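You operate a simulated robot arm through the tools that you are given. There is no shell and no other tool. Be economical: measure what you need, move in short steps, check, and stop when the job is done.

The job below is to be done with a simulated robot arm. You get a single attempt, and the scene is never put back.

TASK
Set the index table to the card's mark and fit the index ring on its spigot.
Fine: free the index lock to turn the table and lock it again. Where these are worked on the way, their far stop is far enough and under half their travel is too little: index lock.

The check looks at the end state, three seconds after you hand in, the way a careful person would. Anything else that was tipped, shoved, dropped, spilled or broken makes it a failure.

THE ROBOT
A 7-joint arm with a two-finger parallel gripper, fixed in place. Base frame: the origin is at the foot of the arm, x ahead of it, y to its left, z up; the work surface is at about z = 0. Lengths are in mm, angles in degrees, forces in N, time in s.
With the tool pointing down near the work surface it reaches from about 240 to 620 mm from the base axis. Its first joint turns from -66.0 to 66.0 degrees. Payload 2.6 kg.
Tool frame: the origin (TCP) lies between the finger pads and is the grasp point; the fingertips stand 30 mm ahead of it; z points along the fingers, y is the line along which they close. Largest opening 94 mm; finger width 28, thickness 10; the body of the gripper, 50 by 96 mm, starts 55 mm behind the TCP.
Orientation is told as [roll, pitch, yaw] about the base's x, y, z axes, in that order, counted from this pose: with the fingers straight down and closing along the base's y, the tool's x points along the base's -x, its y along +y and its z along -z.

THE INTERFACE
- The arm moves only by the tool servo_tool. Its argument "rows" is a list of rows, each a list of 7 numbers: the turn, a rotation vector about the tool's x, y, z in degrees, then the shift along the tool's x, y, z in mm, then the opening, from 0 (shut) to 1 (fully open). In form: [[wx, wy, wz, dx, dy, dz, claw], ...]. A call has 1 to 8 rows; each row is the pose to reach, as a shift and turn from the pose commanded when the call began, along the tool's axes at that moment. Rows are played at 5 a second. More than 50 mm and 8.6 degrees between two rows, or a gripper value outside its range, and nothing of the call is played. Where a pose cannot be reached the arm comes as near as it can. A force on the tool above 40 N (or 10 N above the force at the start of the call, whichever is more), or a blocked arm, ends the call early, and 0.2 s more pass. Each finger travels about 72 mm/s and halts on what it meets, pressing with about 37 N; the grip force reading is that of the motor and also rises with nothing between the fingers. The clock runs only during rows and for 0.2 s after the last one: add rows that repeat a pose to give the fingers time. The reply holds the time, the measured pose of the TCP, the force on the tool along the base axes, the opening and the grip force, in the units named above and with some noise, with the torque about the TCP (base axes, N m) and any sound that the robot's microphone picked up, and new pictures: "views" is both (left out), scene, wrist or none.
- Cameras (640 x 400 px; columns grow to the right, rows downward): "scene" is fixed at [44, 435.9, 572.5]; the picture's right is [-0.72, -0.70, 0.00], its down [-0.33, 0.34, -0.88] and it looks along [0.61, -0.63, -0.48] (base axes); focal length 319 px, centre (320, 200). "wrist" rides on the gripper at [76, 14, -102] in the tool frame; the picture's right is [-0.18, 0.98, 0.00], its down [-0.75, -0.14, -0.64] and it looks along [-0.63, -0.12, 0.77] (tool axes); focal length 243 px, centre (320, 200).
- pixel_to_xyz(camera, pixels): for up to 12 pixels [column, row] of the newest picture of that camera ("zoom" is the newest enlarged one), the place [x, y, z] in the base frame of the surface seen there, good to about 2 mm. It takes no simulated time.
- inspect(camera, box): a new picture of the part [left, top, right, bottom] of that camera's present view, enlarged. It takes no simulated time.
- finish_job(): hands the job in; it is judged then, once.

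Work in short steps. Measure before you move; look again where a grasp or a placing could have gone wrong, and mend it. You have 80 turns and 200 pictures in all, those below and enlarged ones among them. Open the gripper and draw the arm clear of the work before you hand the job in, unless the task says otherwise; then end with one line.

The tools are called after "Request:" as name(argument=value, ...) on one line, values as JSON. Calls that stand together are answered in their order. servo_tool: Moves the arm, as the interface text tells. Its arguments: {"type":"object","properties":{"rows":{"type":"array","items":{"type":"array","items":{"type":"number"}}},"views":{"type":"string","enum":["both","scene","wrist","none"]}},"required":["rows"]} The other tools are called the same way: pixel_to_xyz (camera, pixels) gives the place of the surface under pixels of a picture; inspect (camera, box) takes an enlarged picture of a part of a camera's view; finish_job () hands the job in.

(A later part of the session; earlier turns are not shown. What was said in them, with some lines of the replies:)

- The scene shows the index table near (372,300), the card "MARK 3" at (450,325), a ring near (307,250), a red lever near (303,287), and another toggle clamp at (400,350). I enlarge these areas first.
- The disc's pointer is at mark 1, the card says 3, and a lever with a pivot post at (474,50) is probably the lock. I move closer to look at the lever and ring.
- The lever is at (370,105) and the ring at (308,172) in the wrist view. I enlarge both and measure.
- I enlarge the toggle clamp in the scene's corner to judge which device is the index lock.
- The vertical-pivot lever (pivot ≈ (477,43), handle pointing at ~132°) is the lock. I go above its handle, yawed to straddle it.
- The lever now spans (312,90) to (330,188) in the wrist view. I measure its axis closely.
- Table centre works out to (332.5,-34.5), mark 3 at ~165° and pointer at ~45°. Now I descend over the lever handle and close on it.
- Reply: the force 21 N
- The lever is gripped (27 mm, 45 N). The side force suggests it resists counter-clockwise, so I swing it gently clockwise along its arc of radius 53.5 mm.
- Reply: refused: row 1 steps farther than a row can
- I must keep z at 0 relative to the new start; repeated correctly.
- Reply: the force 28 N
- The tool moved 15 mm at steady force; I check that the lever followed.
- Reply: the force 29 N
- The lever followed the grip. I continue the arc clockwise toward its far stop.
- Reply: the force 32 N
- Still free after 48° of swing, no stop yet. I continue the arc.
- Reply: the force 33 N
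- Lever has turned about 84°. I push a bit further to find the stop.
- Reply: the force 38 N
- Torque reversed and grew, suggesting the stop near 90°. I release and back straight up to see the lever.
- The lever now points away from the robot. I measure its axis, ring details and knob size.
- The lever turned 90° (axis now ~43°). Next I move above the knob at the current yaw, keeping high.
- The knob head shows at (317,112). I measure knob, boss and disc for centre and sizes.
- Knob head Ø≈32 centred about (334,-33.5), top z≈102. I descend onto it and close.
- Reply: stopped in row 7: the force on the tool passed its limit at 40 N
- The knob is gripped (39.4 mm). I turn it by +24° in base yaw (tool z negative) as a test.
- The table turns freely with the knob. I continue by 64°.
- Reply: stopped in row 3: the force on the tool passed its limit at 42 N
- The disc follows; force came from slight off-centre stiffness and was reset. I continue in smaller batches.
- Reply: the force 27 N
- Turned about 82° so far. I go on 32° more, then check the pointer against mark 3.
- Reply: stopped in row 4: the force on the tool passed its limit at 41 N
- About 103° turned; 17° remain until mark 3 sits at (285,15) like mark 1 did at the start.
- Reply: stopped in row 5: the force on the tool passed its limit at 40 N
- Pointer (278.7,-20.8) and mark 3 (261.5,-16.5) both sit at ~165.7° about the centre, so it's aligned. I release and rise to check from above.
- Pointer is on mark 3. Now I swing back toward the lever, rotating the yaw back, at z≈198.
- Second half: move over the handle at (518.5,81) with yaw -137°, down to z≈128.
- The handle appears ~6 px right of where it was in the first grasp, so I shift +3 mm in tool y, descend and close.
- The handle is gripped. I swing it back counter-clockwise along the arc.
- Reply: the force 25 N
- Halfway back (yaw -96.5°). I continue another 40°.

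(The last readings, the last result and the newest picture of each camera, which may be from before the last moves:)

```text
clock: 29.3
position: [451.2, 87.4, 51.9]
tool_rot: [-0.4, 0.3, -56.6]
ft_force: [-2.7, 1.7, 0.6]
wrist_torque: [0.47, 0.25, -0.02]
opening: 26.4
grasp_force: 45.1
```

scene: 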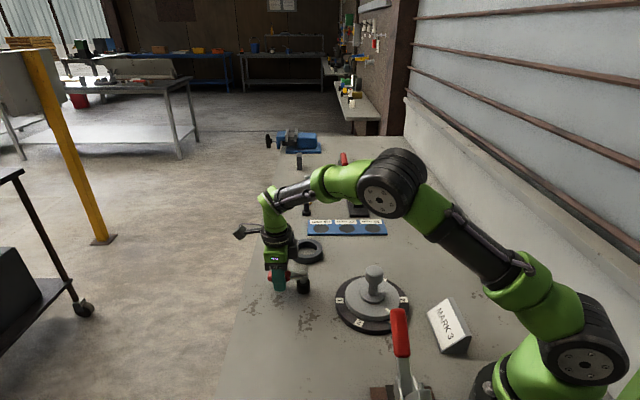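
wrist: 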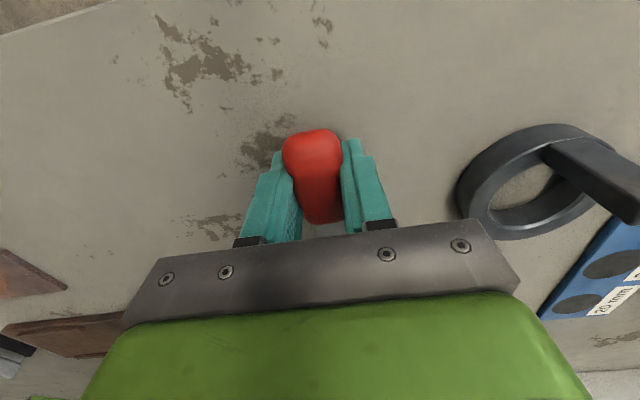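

Another ~15° to press it against the original (locked) stop.

Request:
servo_tool(rows=[[0, 0, -5, -0.2, -4.6, 0, 0.1], [0, 0, -10, -0.8, -9.2, 0, 0.1], [0, 0, -14, -1.6, -13, 0, 0.1], [0, 0, -15, -1.6, -15, 0, 0.1], [0, 0, -15, -1.6, -15, 0, 0.1]])

```text
clock: 30.5
position: [442.1, 79.2, 51.4]
tool_rot: [0.3, 0.1, -41.6]
ft_force: [14.2, 17.1, 15.4]
wrist_torque: [0.4, 0.2, -1.12]
opening: 26.7
grasp_force: 45.4
```

scene: 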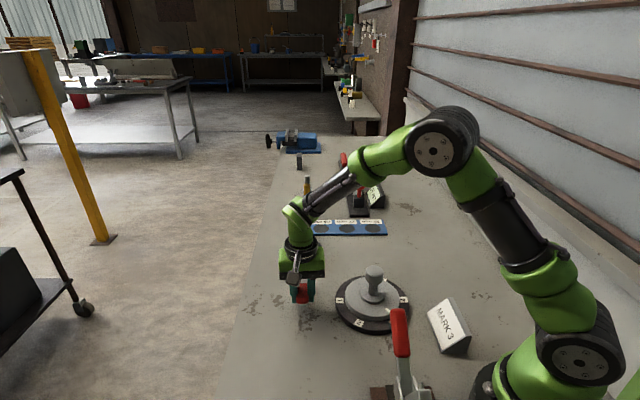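
wrist: 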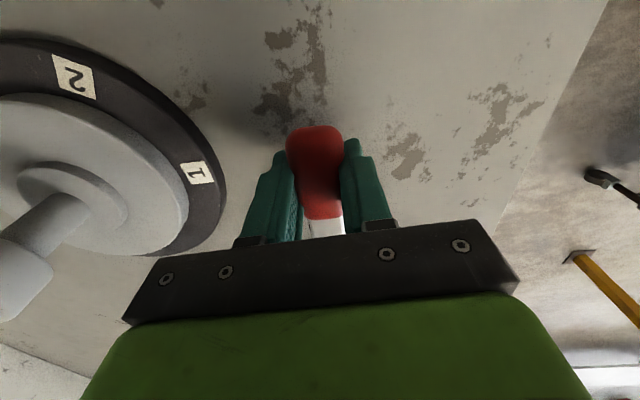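

Tangential force of ~22 N and torque show the lever at its stop. I release and rise to check.

Request:
servo_tool(rows=[[0, 0, 0, 0, 0, 0, 0.3], [0, 0, 0, 0, 0, 0, 0.6], [0, 0, 0, 0, 0, 0, 0.6], [0, 0, 0, 0, 0, -40, 0.6], [0, 0, 0, 0, 0, -80, 0.6], [0, 0, 0, 0, 0, -120, 0.6], [0, 0, 0, 0, 0, -120, 0.6]])

Request:
inspect(camera="scene", box=[250, 220, 430, 340])

Request:
inspect(camera="wrist", box=[80, 20, 360, 220])

```text
clock: 32.1
position: [441.2, 78.9, 170.5]
tool_rot: [-0.4, 0.2, -41.7]
ft_force: [0.6, 0.0, 0.6]
wrist_torque: [0.02, 0.01, 0.02]
opening: 56.4
grasp_force: 0.0
```

scene: 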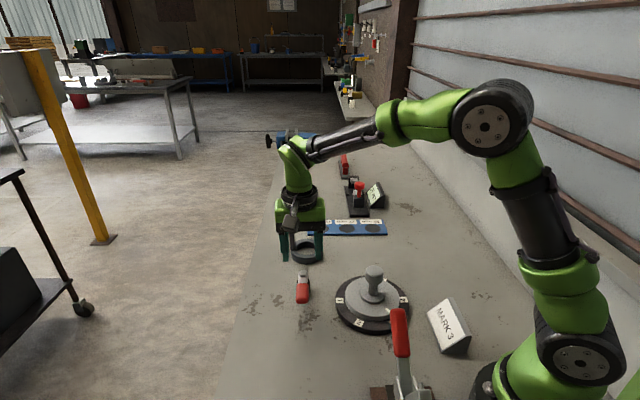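
wrist: 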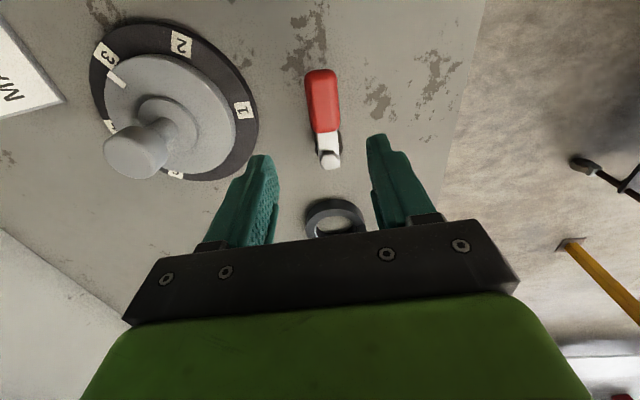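

```text
3.33 times, centred on (340, 280) of scene
```

zoom: 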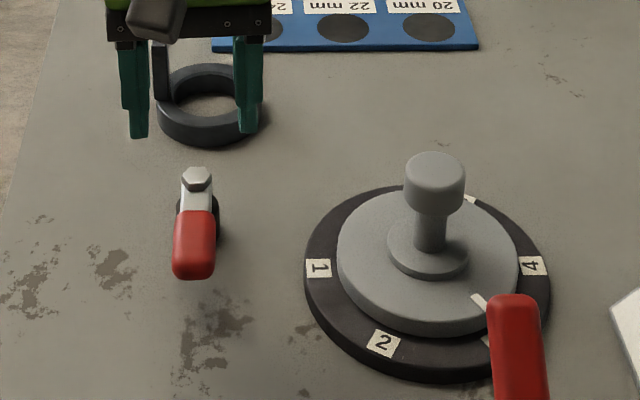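

```text
2.00 times, centred on (220, 120) of wrist
```

zoom: 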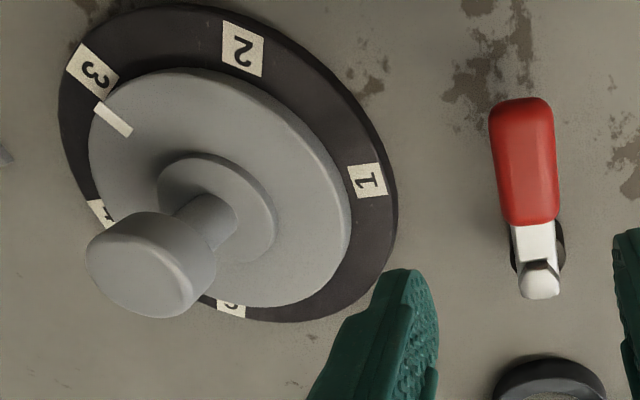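

The lever is back in place and the pointer is still at 3. I now move toward the ring, high, turning to yaw ~+22° first.

Request:
servo_tool(rows=[[0, 0, -8, -17, -6, -20, 1], [0, 0, -16, -34, -12, -40, 1], [0, 0, -24, -50, -17, -50, 1], [0, 0, -32, -67, -23, -50, 1], [0, 0, -40, -84, -29, -50, 1], [0, 0, -48, -101, -35, -50, 1], [0, 0, -56, -118, -41, -50, 1], [0, 0, -64, -134, -46.7, -50, 1]])

```text
clock: 33.9
position: [508.8, -46.0, 218.1]
tool_rot: [0.0, 0.5, 22.5]
ft_force: [0.2, 0.9, 0.9]
wrist_torque: [0.0, -0.02, 0.01]
opening: 94.2
grasp_force: 0.1
```

scene: 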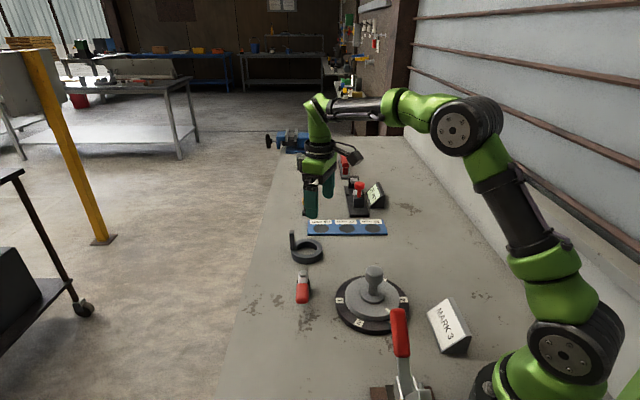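
wrist: 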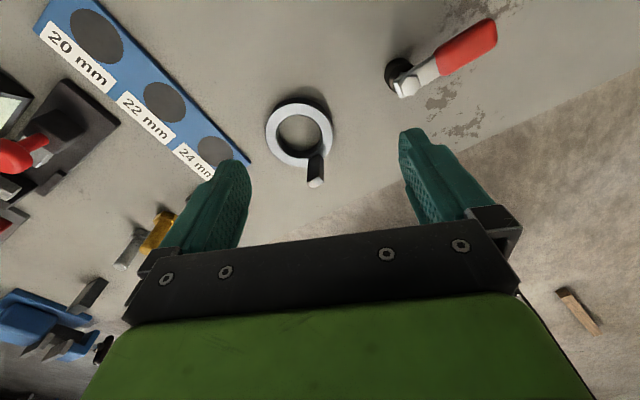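

The ring shows clearly at (299,133). I enlarge it and measure rims, hole and post.

Request:
inspect(camera="wrist", box=[220, 80, 380, 200])

```text
3.33 times, centred on (300, 140) of wrist
```

zoom: 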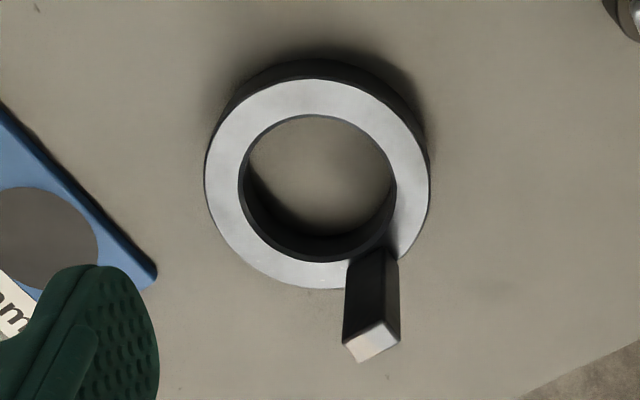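

Request:
pixel_to_xyz(camera="zoom", pixels=[[208, 178], [426, 190], [316, 82], [318, 286], [243, 178], [391, 190], [318, 119], [300, 262], [346, 335], [372, 358], [398, 335], [155, 275]])

```text
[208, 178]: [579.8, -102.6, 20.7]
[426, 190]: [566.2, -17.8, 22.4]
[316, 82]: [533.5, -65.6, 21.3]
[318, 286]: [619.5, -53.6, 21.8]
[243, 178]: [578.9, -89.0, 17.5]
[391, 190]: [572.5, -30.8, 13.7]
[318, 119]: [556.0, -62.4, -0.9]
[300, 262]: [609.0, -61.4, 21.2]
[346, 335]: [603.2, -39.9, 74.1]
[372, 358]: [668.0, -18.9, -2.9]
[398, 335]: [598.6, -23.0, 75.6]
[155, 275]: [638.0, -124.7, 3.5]
```

Ring: OD≈86, ID≈58, centre ≈(575,-60), height 22, post at (601,-31) to z≈77. I move over the ring's centre and down to z=125 to check alignment.

Request:
servo_tool(rows=[[0, 0, 0, -28, -19, 0, 1], [0, 0, 0, -55.8, -38.3, 0, 1], [0, 0, 0, -55.8, -38.3, 45, 1], [0, 0, 0, -55.8, -38.3, 93, 1], [0, 0, 0, -55.8, -38.3, 93, 1]])

Request:
inspect(camera="wrist", box=[180, 50, 460, 240])

```text
clock: 35.1
position: [571.9, -62.9, 126.0]
tool_rot: [0.1, 0.4, 22.3]
ft_force: [0.3, -0.4, 0.0]
wrist_torque: [0.0, -0.02, -0.01]
opening: 93.8
grasp_force: 0.0
```

scene: 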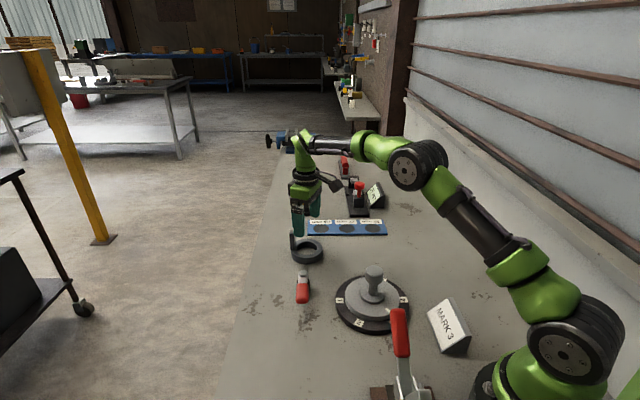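
wrist: 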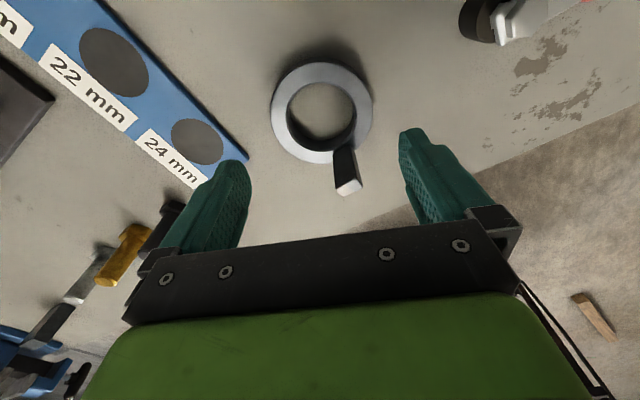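

```text
2.11 times, centred on (320, 145) of wrist
```

zoom: 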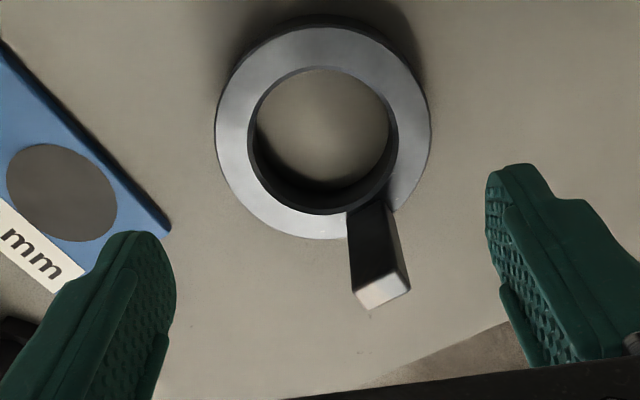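

By projection the tool axis hits the ring's top plane at (320,115); the ring's rim centre is ≈(321.5,113), so centring is good. I measure rim points again plus the neighbouring bolts.

Request:
pixel_to_xyz(camera="wrist", pixels=[[272, 110], [371, 110], [321, 66], [317, 160], [290, 78], [352, 78], [285, 145], [175, 210], [150, 240], [125, 245], [340, 160], [348, 188]])

```text
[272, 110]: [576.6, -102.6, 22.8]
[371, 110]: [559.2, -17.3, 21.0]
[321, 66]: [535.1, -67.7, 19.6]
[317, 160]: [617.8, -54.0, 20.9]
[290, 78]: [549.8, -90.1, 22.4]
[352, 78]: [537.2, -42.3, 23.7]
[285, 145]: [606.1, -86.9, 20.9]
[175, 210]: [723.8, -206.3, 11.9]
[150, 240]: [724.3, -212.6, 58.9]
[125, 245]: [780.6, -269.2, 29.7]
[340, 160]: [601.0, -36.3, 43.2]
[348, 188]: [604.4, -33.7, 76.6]
```

Ring centre ≈(575.5,-59), R≈43. I correct dx −3.5, dy +1.7 and descend to TCP z≈35 with fingers fully open.

Request:
servo_tool(rows=[[0, 0, 0, -3.5, 1.7, 0, 1], [0, 0, 0, -3.5, 1.7, 25, 1], [0, 0, 0, -3.5, 1.7, 50, 1], [0, 0, 0, -3.5, 1.7, 65, 1], [0, 0, 0, -3.5, 1.7, 78, 1], [0, 0, 0, -3.5, 1.7, 90.5, 1], [0, 0, 0, -3.5, 1.7, 90.5, 1]])

Request:
inspect(camera="wrist", box=[180, 50, 460, 240])

```text
clock: 36.4
position: [578.8, -58.6, 50.9]
tool_rot: [-0.2, -0.1, 22.0]
ft_force: [-0.2, 0.9, -0.2]
wrist_torque: [-0.02, 0.03, -0.02]
opening: 93.7
grasp_force: 0.0
stopped in row 6: the force on the tool passed its limit at 58 N (the readings are from after the stop); the commanded pose is now the measured one
```

scene: 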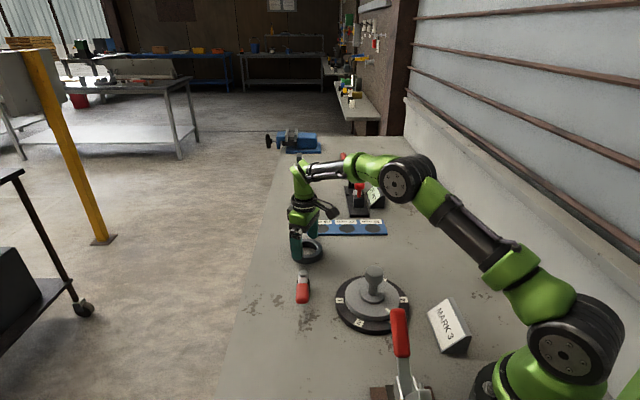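
wrist: 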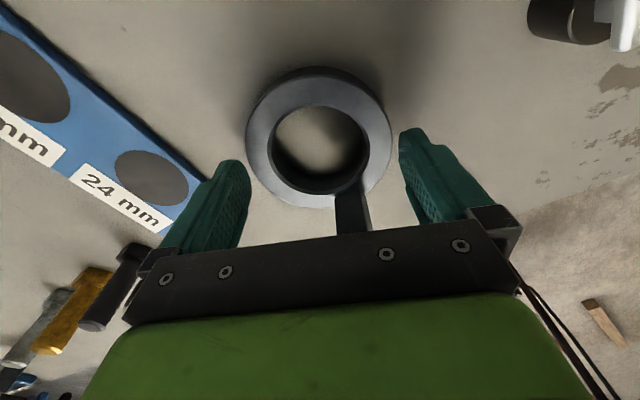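

```text
2.11 times, centred on (320, 145) of wrist
```

zoom: 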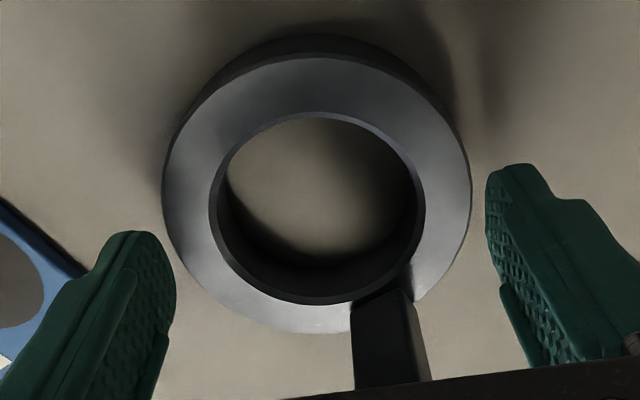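

Contact stopped the descent at TCP z≈51 (tips ≈ ring-top height). I re-measure the ring to see the offset and whether it moved.

Request:
pixel_to_xyz(camera="wrist", pixels=[[247, 135], [389, 135], [318, 80], [310, 203], [265, 95], [370, 95], [270, 185], [370, 185], [274, 140], [368, 140], [232, 165], [405, 135]])

Request:
inspect(camera="scene", box=[270, 190, 350, 270])

```text
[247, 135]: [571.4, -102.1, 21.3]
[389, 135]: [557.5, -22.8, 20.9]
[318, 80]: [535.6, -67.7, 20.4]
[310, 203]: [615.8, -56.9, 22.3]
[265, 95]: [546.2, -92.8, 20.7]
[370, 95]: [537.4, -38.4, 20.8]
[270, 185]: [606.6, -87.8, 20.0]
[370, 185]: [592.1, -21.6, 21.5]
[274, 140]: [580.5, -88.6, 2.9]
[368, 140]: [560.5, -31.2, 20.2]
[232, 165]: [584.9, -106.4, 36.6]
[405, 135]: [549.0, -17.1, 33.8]
```

```text
5.00 times, centred on (310, 230) of scene
```

zoom: 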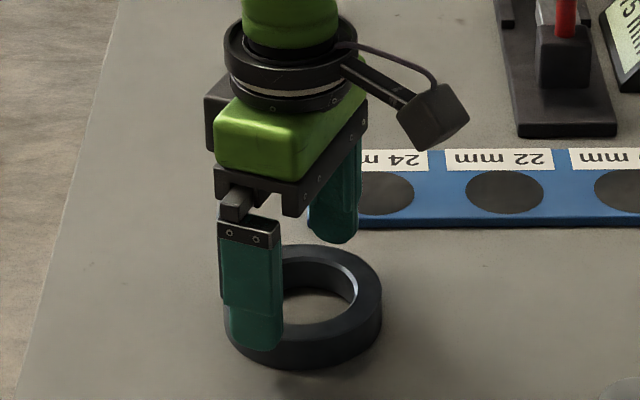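

The ring has not moved (centre ≈(572.5,-61.5)), but I'm ~7 mm too far out. I raise slightly, correct +6.5 mm in tool x, and creep down reading forces.

Request:
servo_tool(rows=[[0, 0, 0, 0, 0, -12, 1], [0, 0, 0, 6.5, -0.3, -12, 1], [0, 0, 0, 6.5, -0.3, -12, 1], [0, 0, 0, 6.5, -0.3, -6, 1], [0, 0, 0, 6.5, -0.3, -2, 1], [0, 0, 0, 6.5, -0.3, 1, 1], [0, 0, 0, 6.5, -0.3, 1, 1]])

Request:
inspect(camera="wrist", box=[220, 60, 430, 240])

```text
clock: 38.0
position: [574.5, -60.8, 50.3]
tool_rot: [-0.2, -0.1, 22.0]
ft_force: [0.4, -0.2, 0.1]
wrist_torque: [-0.03, 0.0, 0.01]
opening: 93.9
grasp_force: 0.1
```

scene: 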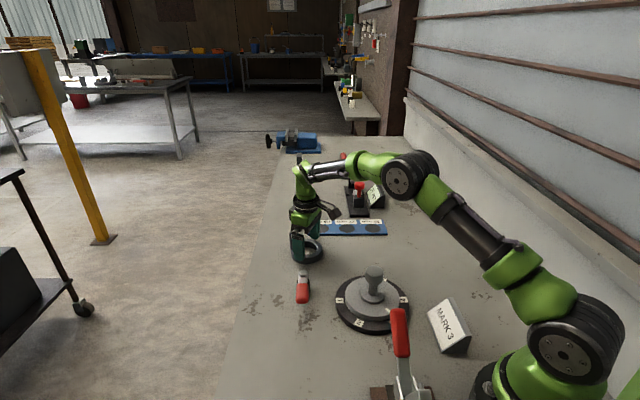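
wrist: 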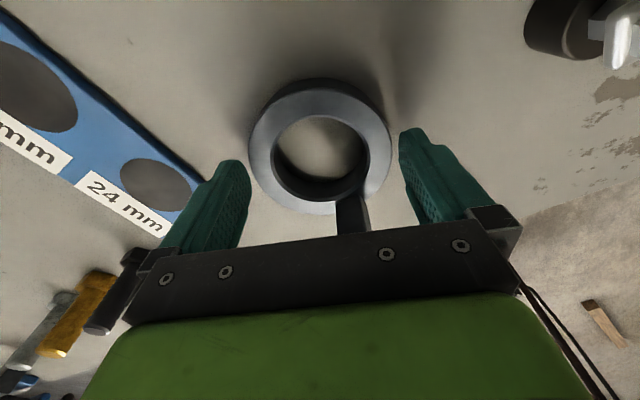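

```text
2.22 times, centred on (325, 150) of wrist
```

zoom: 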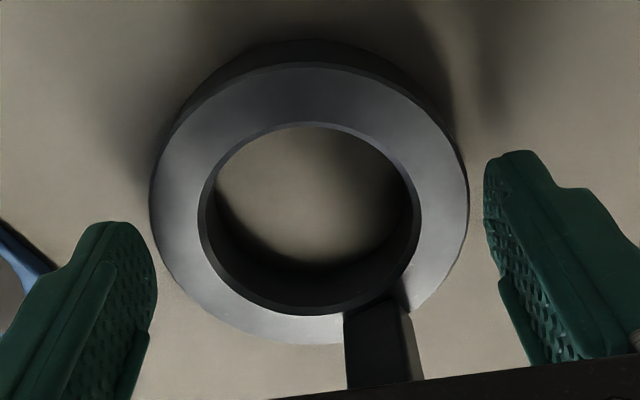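

No contact now. Comparing projected finger tips (≈250/398) with rim edges (248.5/391.8), the ring sits ~1.5 mm to the left, OD ≈ 88–90. I shift −1.5 mm in y and creep down.

Request:
servo_tool(rows=[[0, 0, 0, 0, -1.5, 0, 1], [0, 0, 0, 0, -1.5, 3, 1], [0, 0, 0, 0, -1.5, 6, 1], [0, 0, 0, 0, -1.5, 6, 1]], views="wrist")

```text
clock: 39.0
position: [574.2, -63.3, 43.6]
tool_rot: [-0.4, -0.1, 22.1]
ft_force: [-0.3, 3.1, 0.3]
wrist_torque: [0.11, 0.01, -0.04]
opening: 94.1
grasp_force: 0.0
```

wrist: 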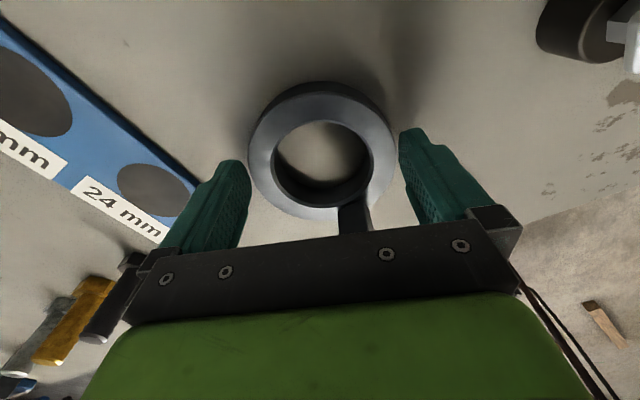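

The fingers slipped past the rim (z=43.6, only 3 N). I go down to z≈36 and close on the ring.

Request:
servo_tool(rows=[[0, 0, 0, 0, 0.5, 4, 1], [0, 0, 0, 0, 0.5, 8, 1], [0, 0, 0, 0, 0.5, 8, 0.8], [0, 0, 0, 0, 0.5, 8, 0.8], [0, 0, 0, 0, 0.5, 8, 0.8]])

```text
clock: 40.2
position: [573.4, -63.7, 36.3]
tool_rot: [-0.2, 0.0, 22.0]
ft_force: [-4.4, -0.5, 6.5]
wrist_torque: [0.3, 0.55, 0.16]
opening: 92.3
grasp_force: 37.0
```

scene: 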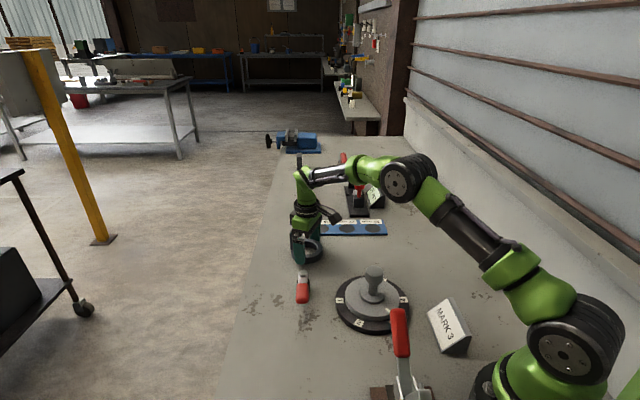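
wrist: 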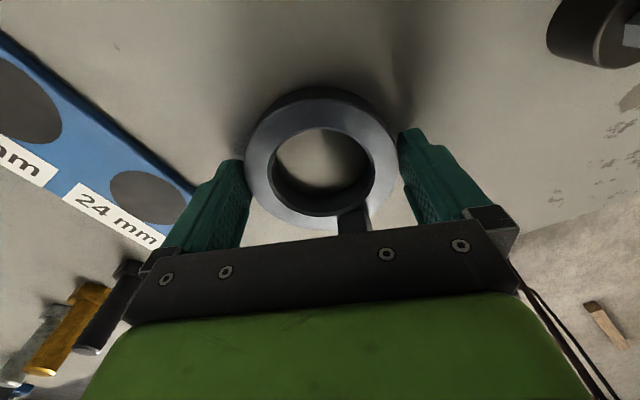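

Ring clamped (92.3 mm, 37 N). I lift it straight up and look.

Request:
servo_tool(rows=[[0, 0, 0, 0, 0, -6, 0.8], [0, 0, 0, 0, 0, -20, 0.8], [0, 0, 0, 0, 0, -45, 0.8], [0, 0, 0, 0, 0, -75, 0.8], [0, 0, 0, 0, 0, -105, 0.8], [0, 0, 0, 0, 0, -135, 0.8], [0, 0, 0, 0, 0, -150, 0.8], [0, 0, 0, 0, 0, -150, 0.8]])

Request:
inspect(camera="wrist", box=[220, 60, 430, 240])

Request:
inspect(camera="scene", box=[260, 150, 360, 290])

```text
clock: 42.0
position: [573.6, -62.6, 184.9]
tool_rot: [-0.3, 0.0, 22.0]
ft_force: [-0.5, -0.3, -7.7]
wrist_torque: [-0.04, 0.04, 0.02]
opening: 92.4
grasp_force: 36.8
```

scene: 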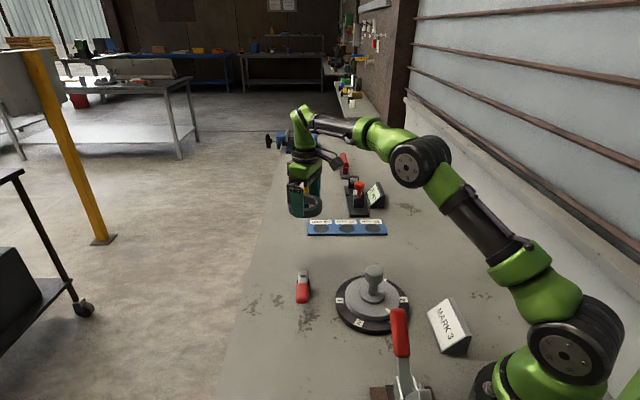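
wrist: 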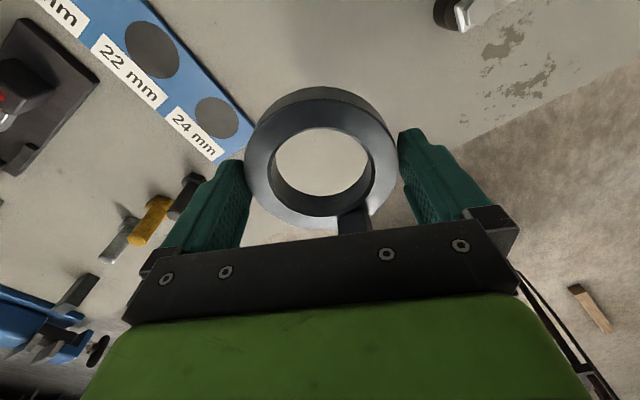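

```text
2.22 times, centred on (325, 150) of wrist
```

zoom: 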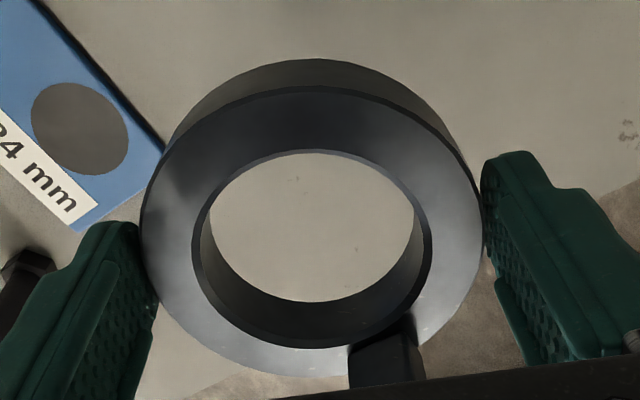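

```text
2.86 times, centred on (310, 220) of scene
```

zoom: 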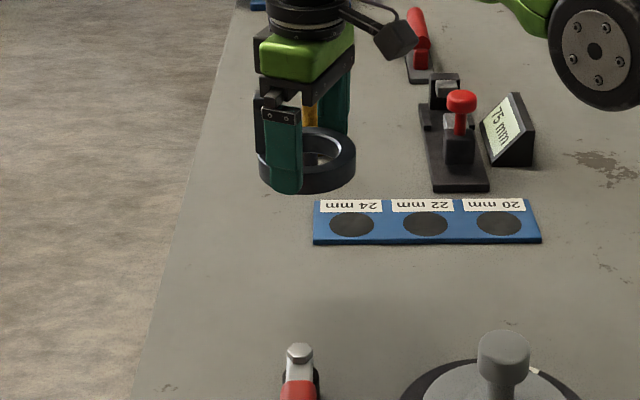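

Ring is held level. I measure the held ring's top face to find its centre relative to the TCP.

Request:
pixel_to_xyz(camera="zoom", pixels=[[310, 92], [300, 373], [146, 215], [477, 215], [200, 135], [420, 130], [190, 320], [325, 155], [300, 343], [198, 240], [428, 240], [385, 350]])

Request:
pixel_to_xyz(camera="scene", pixels=[[376, 268], [366, 272], [384, 272], [357, 288], [392, 286], [371, 297], [382, 296], [376, 281], [409, 298], [340, 300], [362, 302], [374, 306]])

```text
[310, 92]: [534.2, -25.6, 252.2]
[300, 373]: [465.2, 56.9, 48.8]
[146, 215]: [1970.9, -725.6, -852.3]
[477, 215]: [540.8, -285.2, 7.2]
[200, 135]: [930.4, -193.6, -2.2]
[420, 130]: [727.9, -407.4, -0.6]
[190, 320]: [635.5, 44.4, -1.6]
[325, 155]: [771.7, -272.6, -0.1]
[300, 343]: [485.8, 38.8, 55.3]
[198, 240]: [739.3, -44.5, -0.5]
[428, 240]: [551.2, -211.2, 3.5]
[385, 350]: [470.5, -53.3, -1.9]
```

```text
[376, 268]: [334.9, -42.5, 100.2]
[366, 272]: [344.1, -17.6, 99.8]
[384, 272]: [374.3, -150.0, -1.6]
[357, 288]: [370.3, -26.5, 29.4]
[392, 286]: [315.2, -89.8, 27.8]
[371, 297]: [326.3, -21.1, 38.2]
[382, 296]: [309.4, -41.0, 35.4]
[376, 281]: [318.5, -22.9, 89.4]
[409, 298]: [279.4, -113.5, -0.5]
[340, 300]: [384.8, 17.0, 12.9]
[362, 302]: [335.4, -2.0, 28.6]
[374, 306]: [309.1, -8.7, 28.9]
```

The zoom was the scene one; I repeat with raw wrist pixels on the ring.

Request:
pixel_to_xyz(camera="wrist", pixels=[[320, 102], [315, 227], [248, 160], [395, 155], [268, 122], [370, 118], [266, 204], [390, 190], [326, 130], [315, 214], [270, 170], [373, 165]])

```text
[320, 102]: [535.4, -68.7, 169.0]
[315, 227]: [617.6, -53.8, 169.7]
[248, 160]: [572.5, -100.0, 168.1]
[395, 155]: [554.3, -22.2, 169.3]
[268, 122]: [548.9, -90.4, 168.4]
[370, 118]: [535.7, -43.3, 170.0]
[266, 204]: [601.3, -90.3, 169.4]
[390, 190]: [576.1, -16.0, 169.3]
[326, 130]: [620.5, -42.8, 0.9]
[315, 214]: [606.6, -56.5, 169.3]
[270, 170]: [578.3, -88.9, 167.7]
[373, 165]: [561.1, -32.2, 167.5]
```

Ring centre sits ≈3.7 mm to tool −x. Knob axis from my grips is ≈(332.2,−34.8). I carry the ring above the knob with bottom well over its top.

Request:
servo_tool(rows=[[0, 0, 0, 15, 8, -15, 0.8], [0, 0, 0, 45, 24, -20, 0.8], [0, 0, 0, 80, 43, -20, 0.8], [0, 0, 0, 115, 62, -20, 0.8], [0, 0, 0, 150, 80, -20, 0.8], [0, 0, 0, 185, 99, -20, 0.8], [0, 0, 0, 217, 116.3, -20, 0.8], [0, 0, 0, 217, 116.3, -20, 0.8]])

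Request:
inspect(camera="wrist", box=[220, 60, 430, 240])

```text
clock: 43.8
position: [328.1, -36.9, 204.6]
tool_rot: [-0.3, 0.0, 22.0]
ft_force: [0.6, -0.1, -7.4]
wrist_torque: [-0.03, 0.07, -0.01]
opening: 92.4
grasp_force: 37.1
```

scene: 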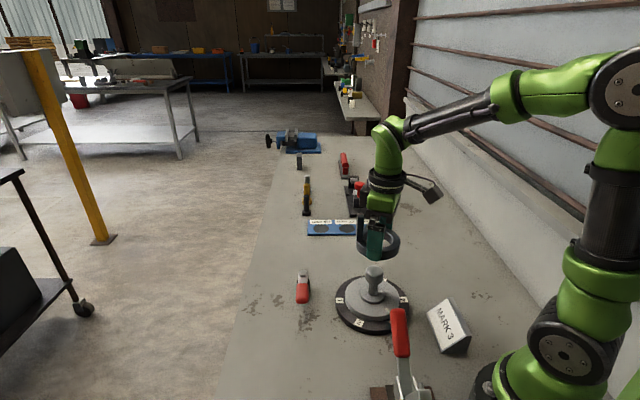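
wrist: 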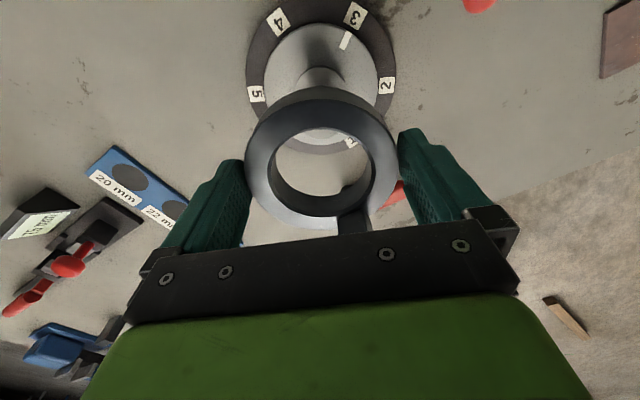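

```text
2.22 times, centred on (325, 150) of wrist
```

zoom: 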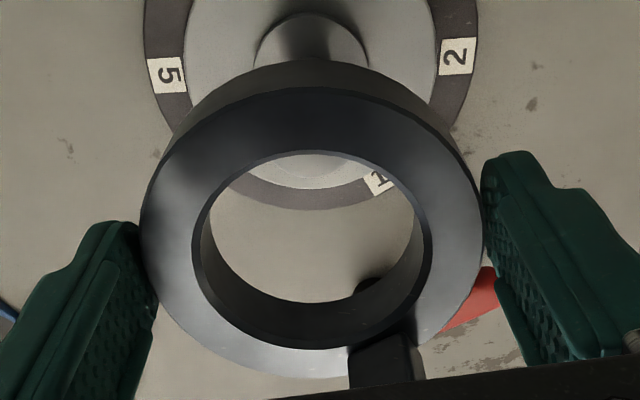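

Laterally the ring and disc share the same column (~321). I lower to ring-bottom ≈ 112 mm, just above the knob top, and check.

Request:
servo_tool(rows=[[0, 0, 0, 0, 0, 25, 0.8], [0, 0, 0, 0, 0, 50, 0.8], [0, 0, 0, 0, 0, 56, 0.8], [0, 0, 0, 0, 0, 56, 0.8]])

Request:
inspect(camera="wrist", box=[220, 60, 430, 240])

Request:
inspect(camera="scene", box=[330, 220, 430, 340])

```text
clock: 44.8
position: [328.7, -36.3, 147.5]
tool_rot: [-0.4, -0.1, 22.0]
ft_force: [0.1, 0.6, -7.2]
wrist_torque: [-0.07, 0.05, 0.03]
opening: 92.5
grasp_force: 37.1
```

scene: 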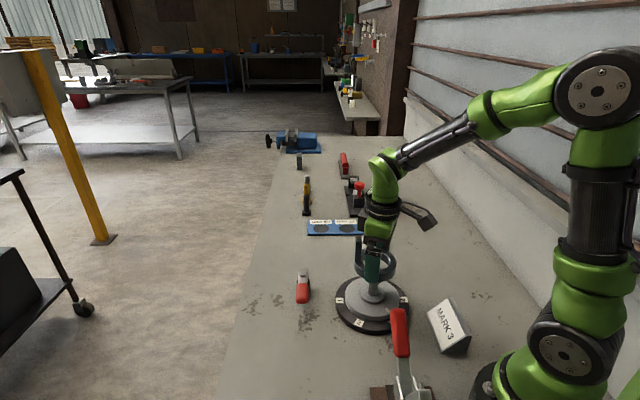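
wrist: 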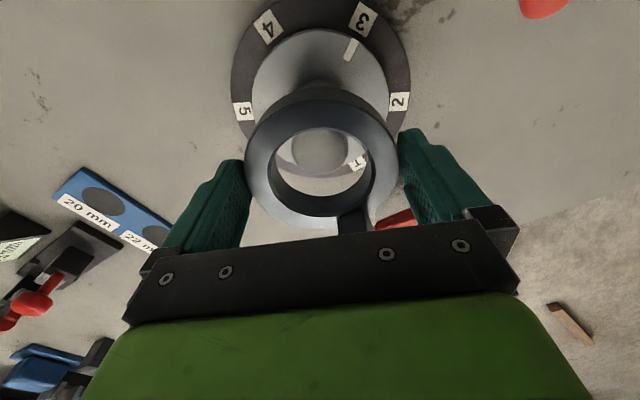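

```text
2.22 times, centred on (325, 150) of wrist
```

zoom: 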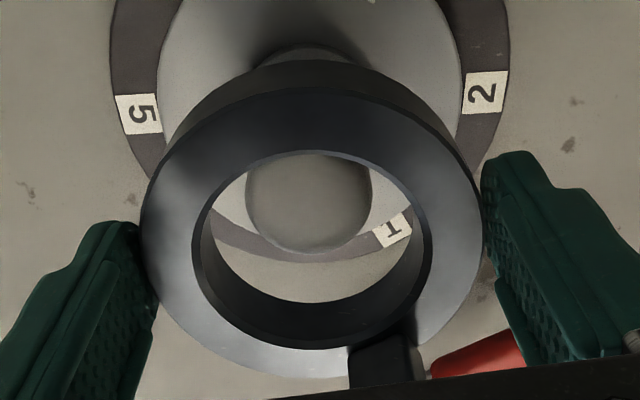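

```text
3.33 times, centred on (380, 280) of scene
```

zoom: 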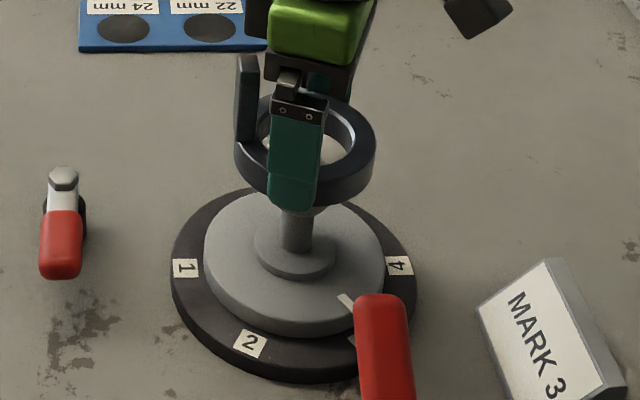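

Knob axis lines up with the ring hole within ~1 mm (boss Ø≈56, hole ≈60). I nudge +0.7 mm in y and lower to ring-bottom ≈ 42 mm.

Request:
servo_tool(rows=[[0, 0, 0, 0, 0.7, 10, 0.8], [0, 0, 0, 0, 0.7, 25, 0.8], [0, 0, 0, 0, 0.7, 40, 0.8], [0, 0, 0, 0, 0.7, 55, 0.8], [0, 0, 0, 0, 0.7, 69, 0.8], [0, 0, 0, 0, 0.7, 69, 0.8]])

Request:
inspect(camera="wrist", box=[220, 60, 430, 240])

Request:
inspect(camera="scene", box=[330, 240, 430, 340])

```text
clock: 46.2
position: [329.8, -36.0, 79.9]
tool_rot: [-0.3, -0.1, 22.0]
ft_force: [0.4, -0.2, -7.3]
wrist_torque: [-0.06, 0.11, -0.02]
opening: 92.4
grasp_force: 36.9
```

scene: 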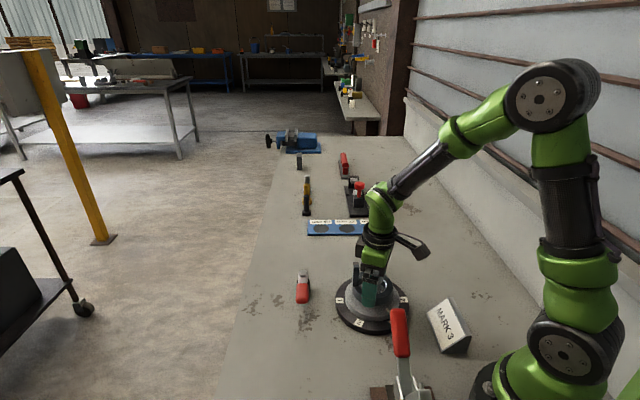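
wrist: 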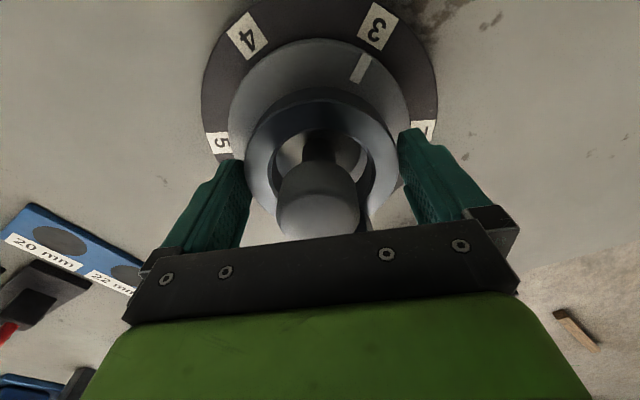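

```text
2.22 times, centred on (325, 150) of wrist
```

zoom: 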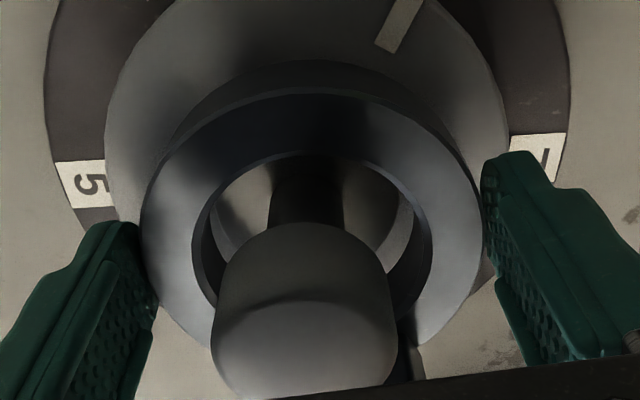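

```text
4.00 times, centred on (380, 290) of scene
```

zoom: 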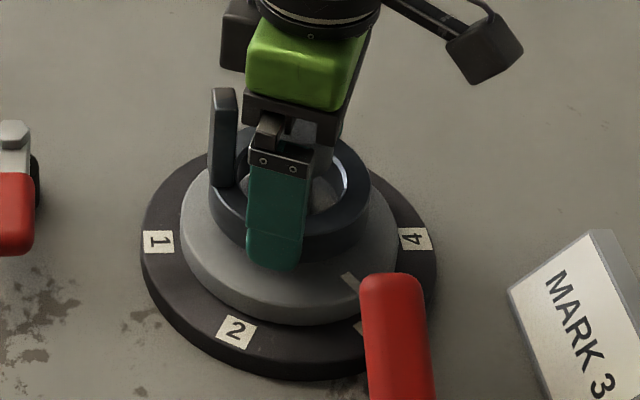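

Ring is around the stem with knob ~0.5 mm left of ring centre. I correct −0.4 mm and creep down onto the boss watching the force.

Request:
servo_tool(rows=[[0, 0, 0, 0, -0.4, 3, 0.8], [0, 0, 0, 0, -0.4, 6, 0.8], [0, 0, 0, 0, -0.4, 9, 0.8], [0, 0, 0, 0, -0.4, 11, 0.8], [0, 0, 0, 0, -0.4, 11, 0.8]], views="none")

```text
clock: 47.4
position: [329.2, -35.2, 68.8]
tool_rot: [-0.2, -0.1, 22.1]
ft_force: [0.7, -0.3, -7.7]
wrist_torque: [-0.08, 0.11, 0.0]
opening: 92.1
grasp_force: 37.1
```

No contact yet at z=68.8 (ring bottom ≈ 32.5, already beside the boss). I continue in 1 mm steps.

Request:
servo_tool(rows=[[0, 0, 0, 0, 0, 1, 0.8], [0, 0, 0, 0, 0, 2, 0.8], [0, 0, 0, 0, 0, 3, 0.8], [0, 0, 0, 0, 0, 4, 0.8]])

Request:
inspect(camera="wrist", box=[220, 60, 430, 240])

Request:
inspect(camera="scene", box=[330, 240, 430, 340])

```text
clock: 48.4
position: [329.6, -36.4, 65.9]
tool_rot: [-0.2, -0.3, 21.9]
ft_force: [-5.3, -0.1, 6.5]
wrist_torque: [0.6, 0.37, 0.22]
opening: 92.3
grasp_force: 37.2
```

scene: 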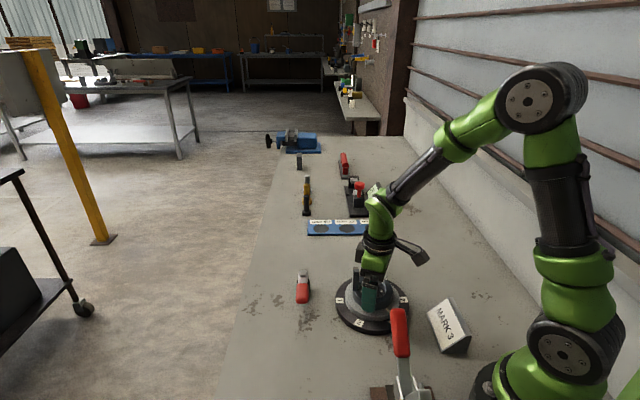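
wrist: 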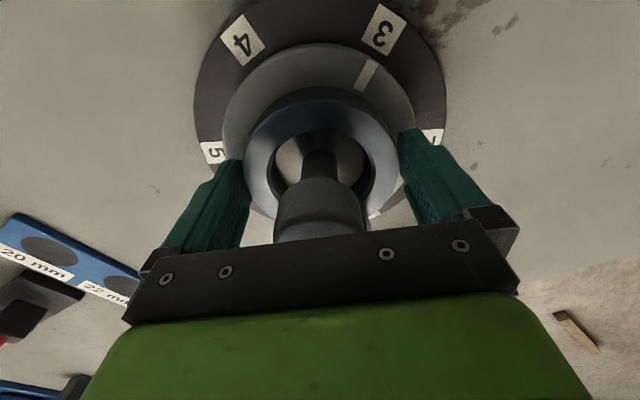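

```text
2.22 times, centred on (325, 150) of wrist
```

zoom: 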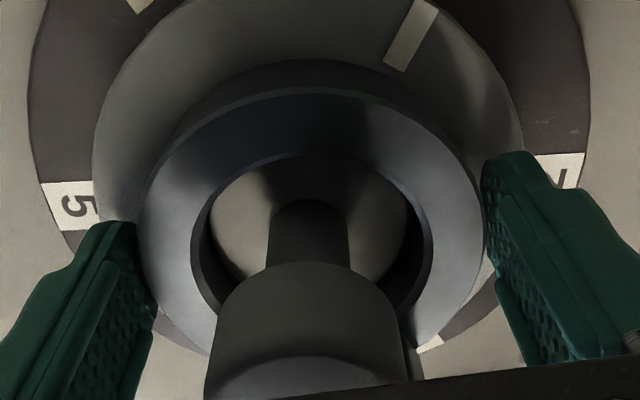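

```text
4.00 times, centred on (380, 290) of scene
```

zoom: 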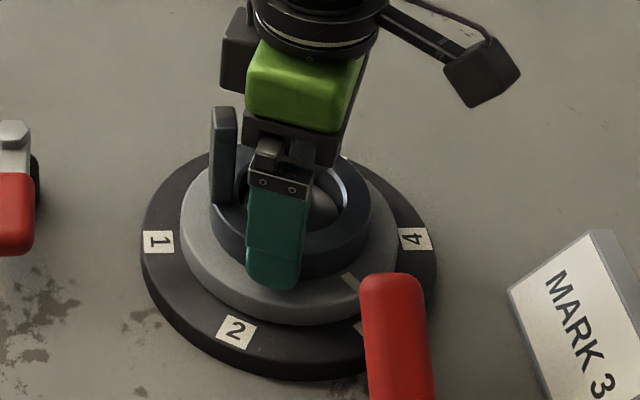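

Contact with ~14 N at z=65.9, i.e. ring bottom at ≈29.6 = disc top: seated around the boss. I release and wait, checking forces.

Request:
servo_tool(rows=[[0, 0, 0, 0, 0, 0, 1], [0, 0, 0, 0, 0, 0, 1], [0, 0, 0, 0, 0, 0, 1], [0, 0, 0, 0, 0, -2, 1], [0, 0, 0, 0, 0, -2, 1]], views="none")

```text
clock: 49.6
position: [328.0, -35.2, 67.5]
tool_rot: [-0.3, 0.0, 21.9]
ft_force: [-0.4, 0.0, -0.4]
wrist_torque: [-0.04, 0.03, 0.01]
opening: 93.9
grasp_force: 0.0
```

Forces are zero, so the ring is released. I rise slowly at first, then clear of the knob.

Request:
servo_tool(rows=[[0, 0, 0, 0, 0, -5, 1], [0, 0, 0, 0, 0, -10, 1], [0, 0, 0, 0, 0, -16, 1], [0, 0, 0, 0, 0, -24, 1], [0, 0, 0, 0, 0, -24, 1]])

Request:
inspect(camera="scene", box=[330, 240, 430, 340])

```text
clock: 50.8
position: [328.2, -35.5, 90.4]
tool_rot: [-0.4, -0.1, 22.1]
ft_force: [-0.3, 0.2, 0.5]
wrist_torque: [0.01, -0.02, 0.04]
opening: 93.9
grasp_force: 0.3
```

scene: 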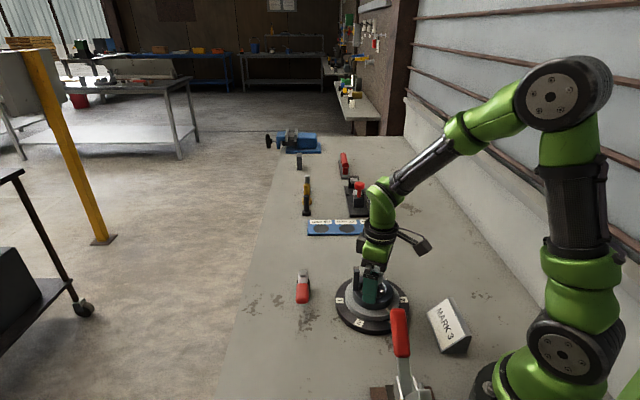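
wrist: 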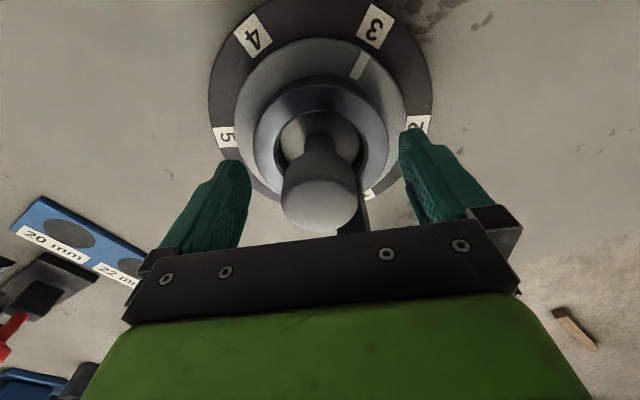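

```text
4.00 times, centred on (380, 290) of scene
```

zoom: 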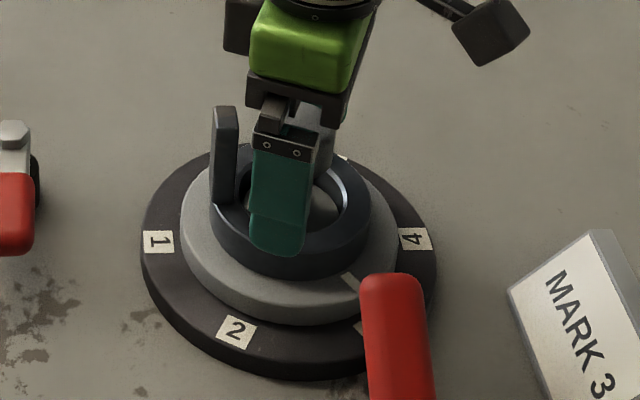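

The ring stayed seated. I rise well clear and move outward to see everything.

Request:
servo_tool(rows=[[0, 0, 0, 0, 0, -40, 1], [0, 0, 0, 0, 0, -85, 1], [0, 0, 0, 0, 0, -130, 1], [0, 0, 0, 0, -30, -165, 1], [0, 0, 0, 0, -60, -190, 1], [0, 0, 0, 0, -60, -190, 1]])

Request:
inspect(camera="scene", box=[270, 230, 430, 340])

Request:
inspect(camera="wrist", box=[260, 0, 420, 120])

```text
clock: 52.2
position: [349.9, -92.3, 281.9]
tool_rot: [-0.2, 0.0, 22.0]
ft_force: [-0.1, -0.4, -0.1]
wrist_torque: [0.0, -0.01, -0.01]
opening: 94.2
grasp_force: 0.0
```

scene: 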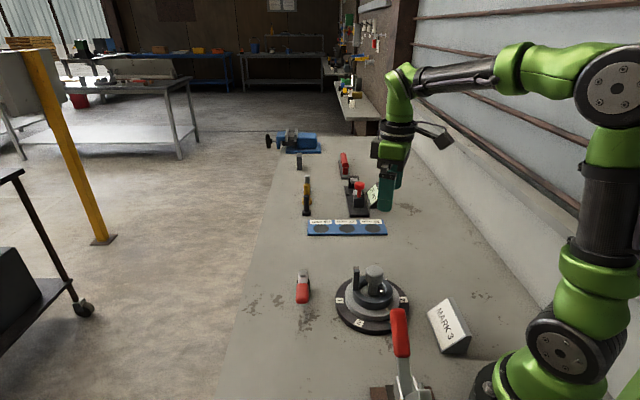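
wrist: 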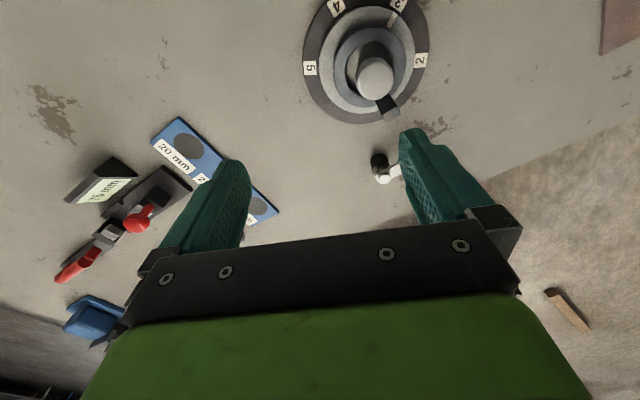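

```text
3.64 times, centred on (350, 285) of scene
```

zoom: 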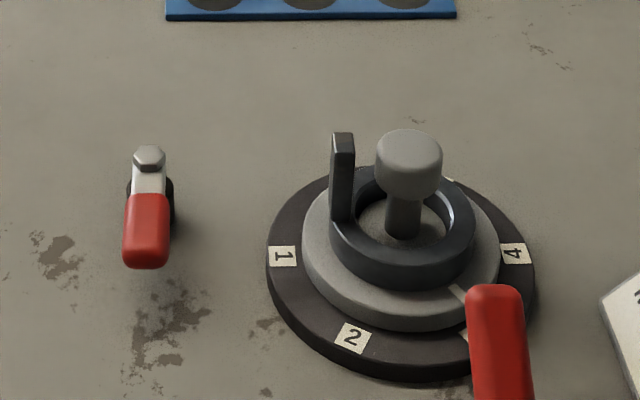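

```text
3.33 times, centred on (340, 60) of wrist
```

zoom: 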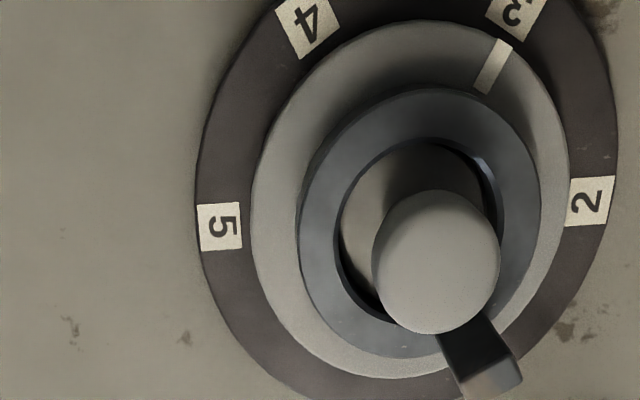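

Pointer at 3, ring on the boss, lever back. I check that the ring's top is level and the lever's angle matches the start.

Request:
pixel_to_xyz(camera="wrist", pixels=[[337, 65], [370, 31], [397, 55], [355, 101], [345, 45], [398, 20], [389, 25], [397, 7]])

Request:
pixel_to_xyz(camera="scene", pixels=[[303, 271], [298, 280], [308, 280], [297, 300], [307, 300], [303, 275], [302, 297]])

```text
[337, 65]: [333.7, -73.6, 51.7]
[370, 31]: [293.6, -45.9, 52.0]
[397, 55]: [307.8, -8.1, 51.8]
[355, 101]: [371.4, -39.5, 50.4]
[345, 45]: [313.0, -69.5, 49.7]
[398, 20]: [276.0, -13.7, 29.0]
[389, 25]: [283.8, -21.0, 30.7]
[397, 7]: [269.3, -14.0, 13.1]
```

```text
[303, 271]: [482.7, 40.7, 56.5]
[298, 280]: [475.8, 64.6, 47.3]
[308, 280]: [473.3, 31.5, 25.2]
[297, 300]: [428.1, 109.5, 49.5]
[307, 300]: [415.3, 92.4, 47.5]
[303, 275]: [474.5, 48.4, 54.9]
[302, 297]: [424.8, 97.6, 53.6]
```

The ring's top is level at z≈51–52 (30 + 22), the lever measures the same as at the start (locked), and the pointer is on mark 3. The gripper is open and clear, so I hand in.

Request:
finish_job()

```text
The job is handed in.
```

The index table is set to mark 3 and locked again, and the index ring is seated level on its spigot.
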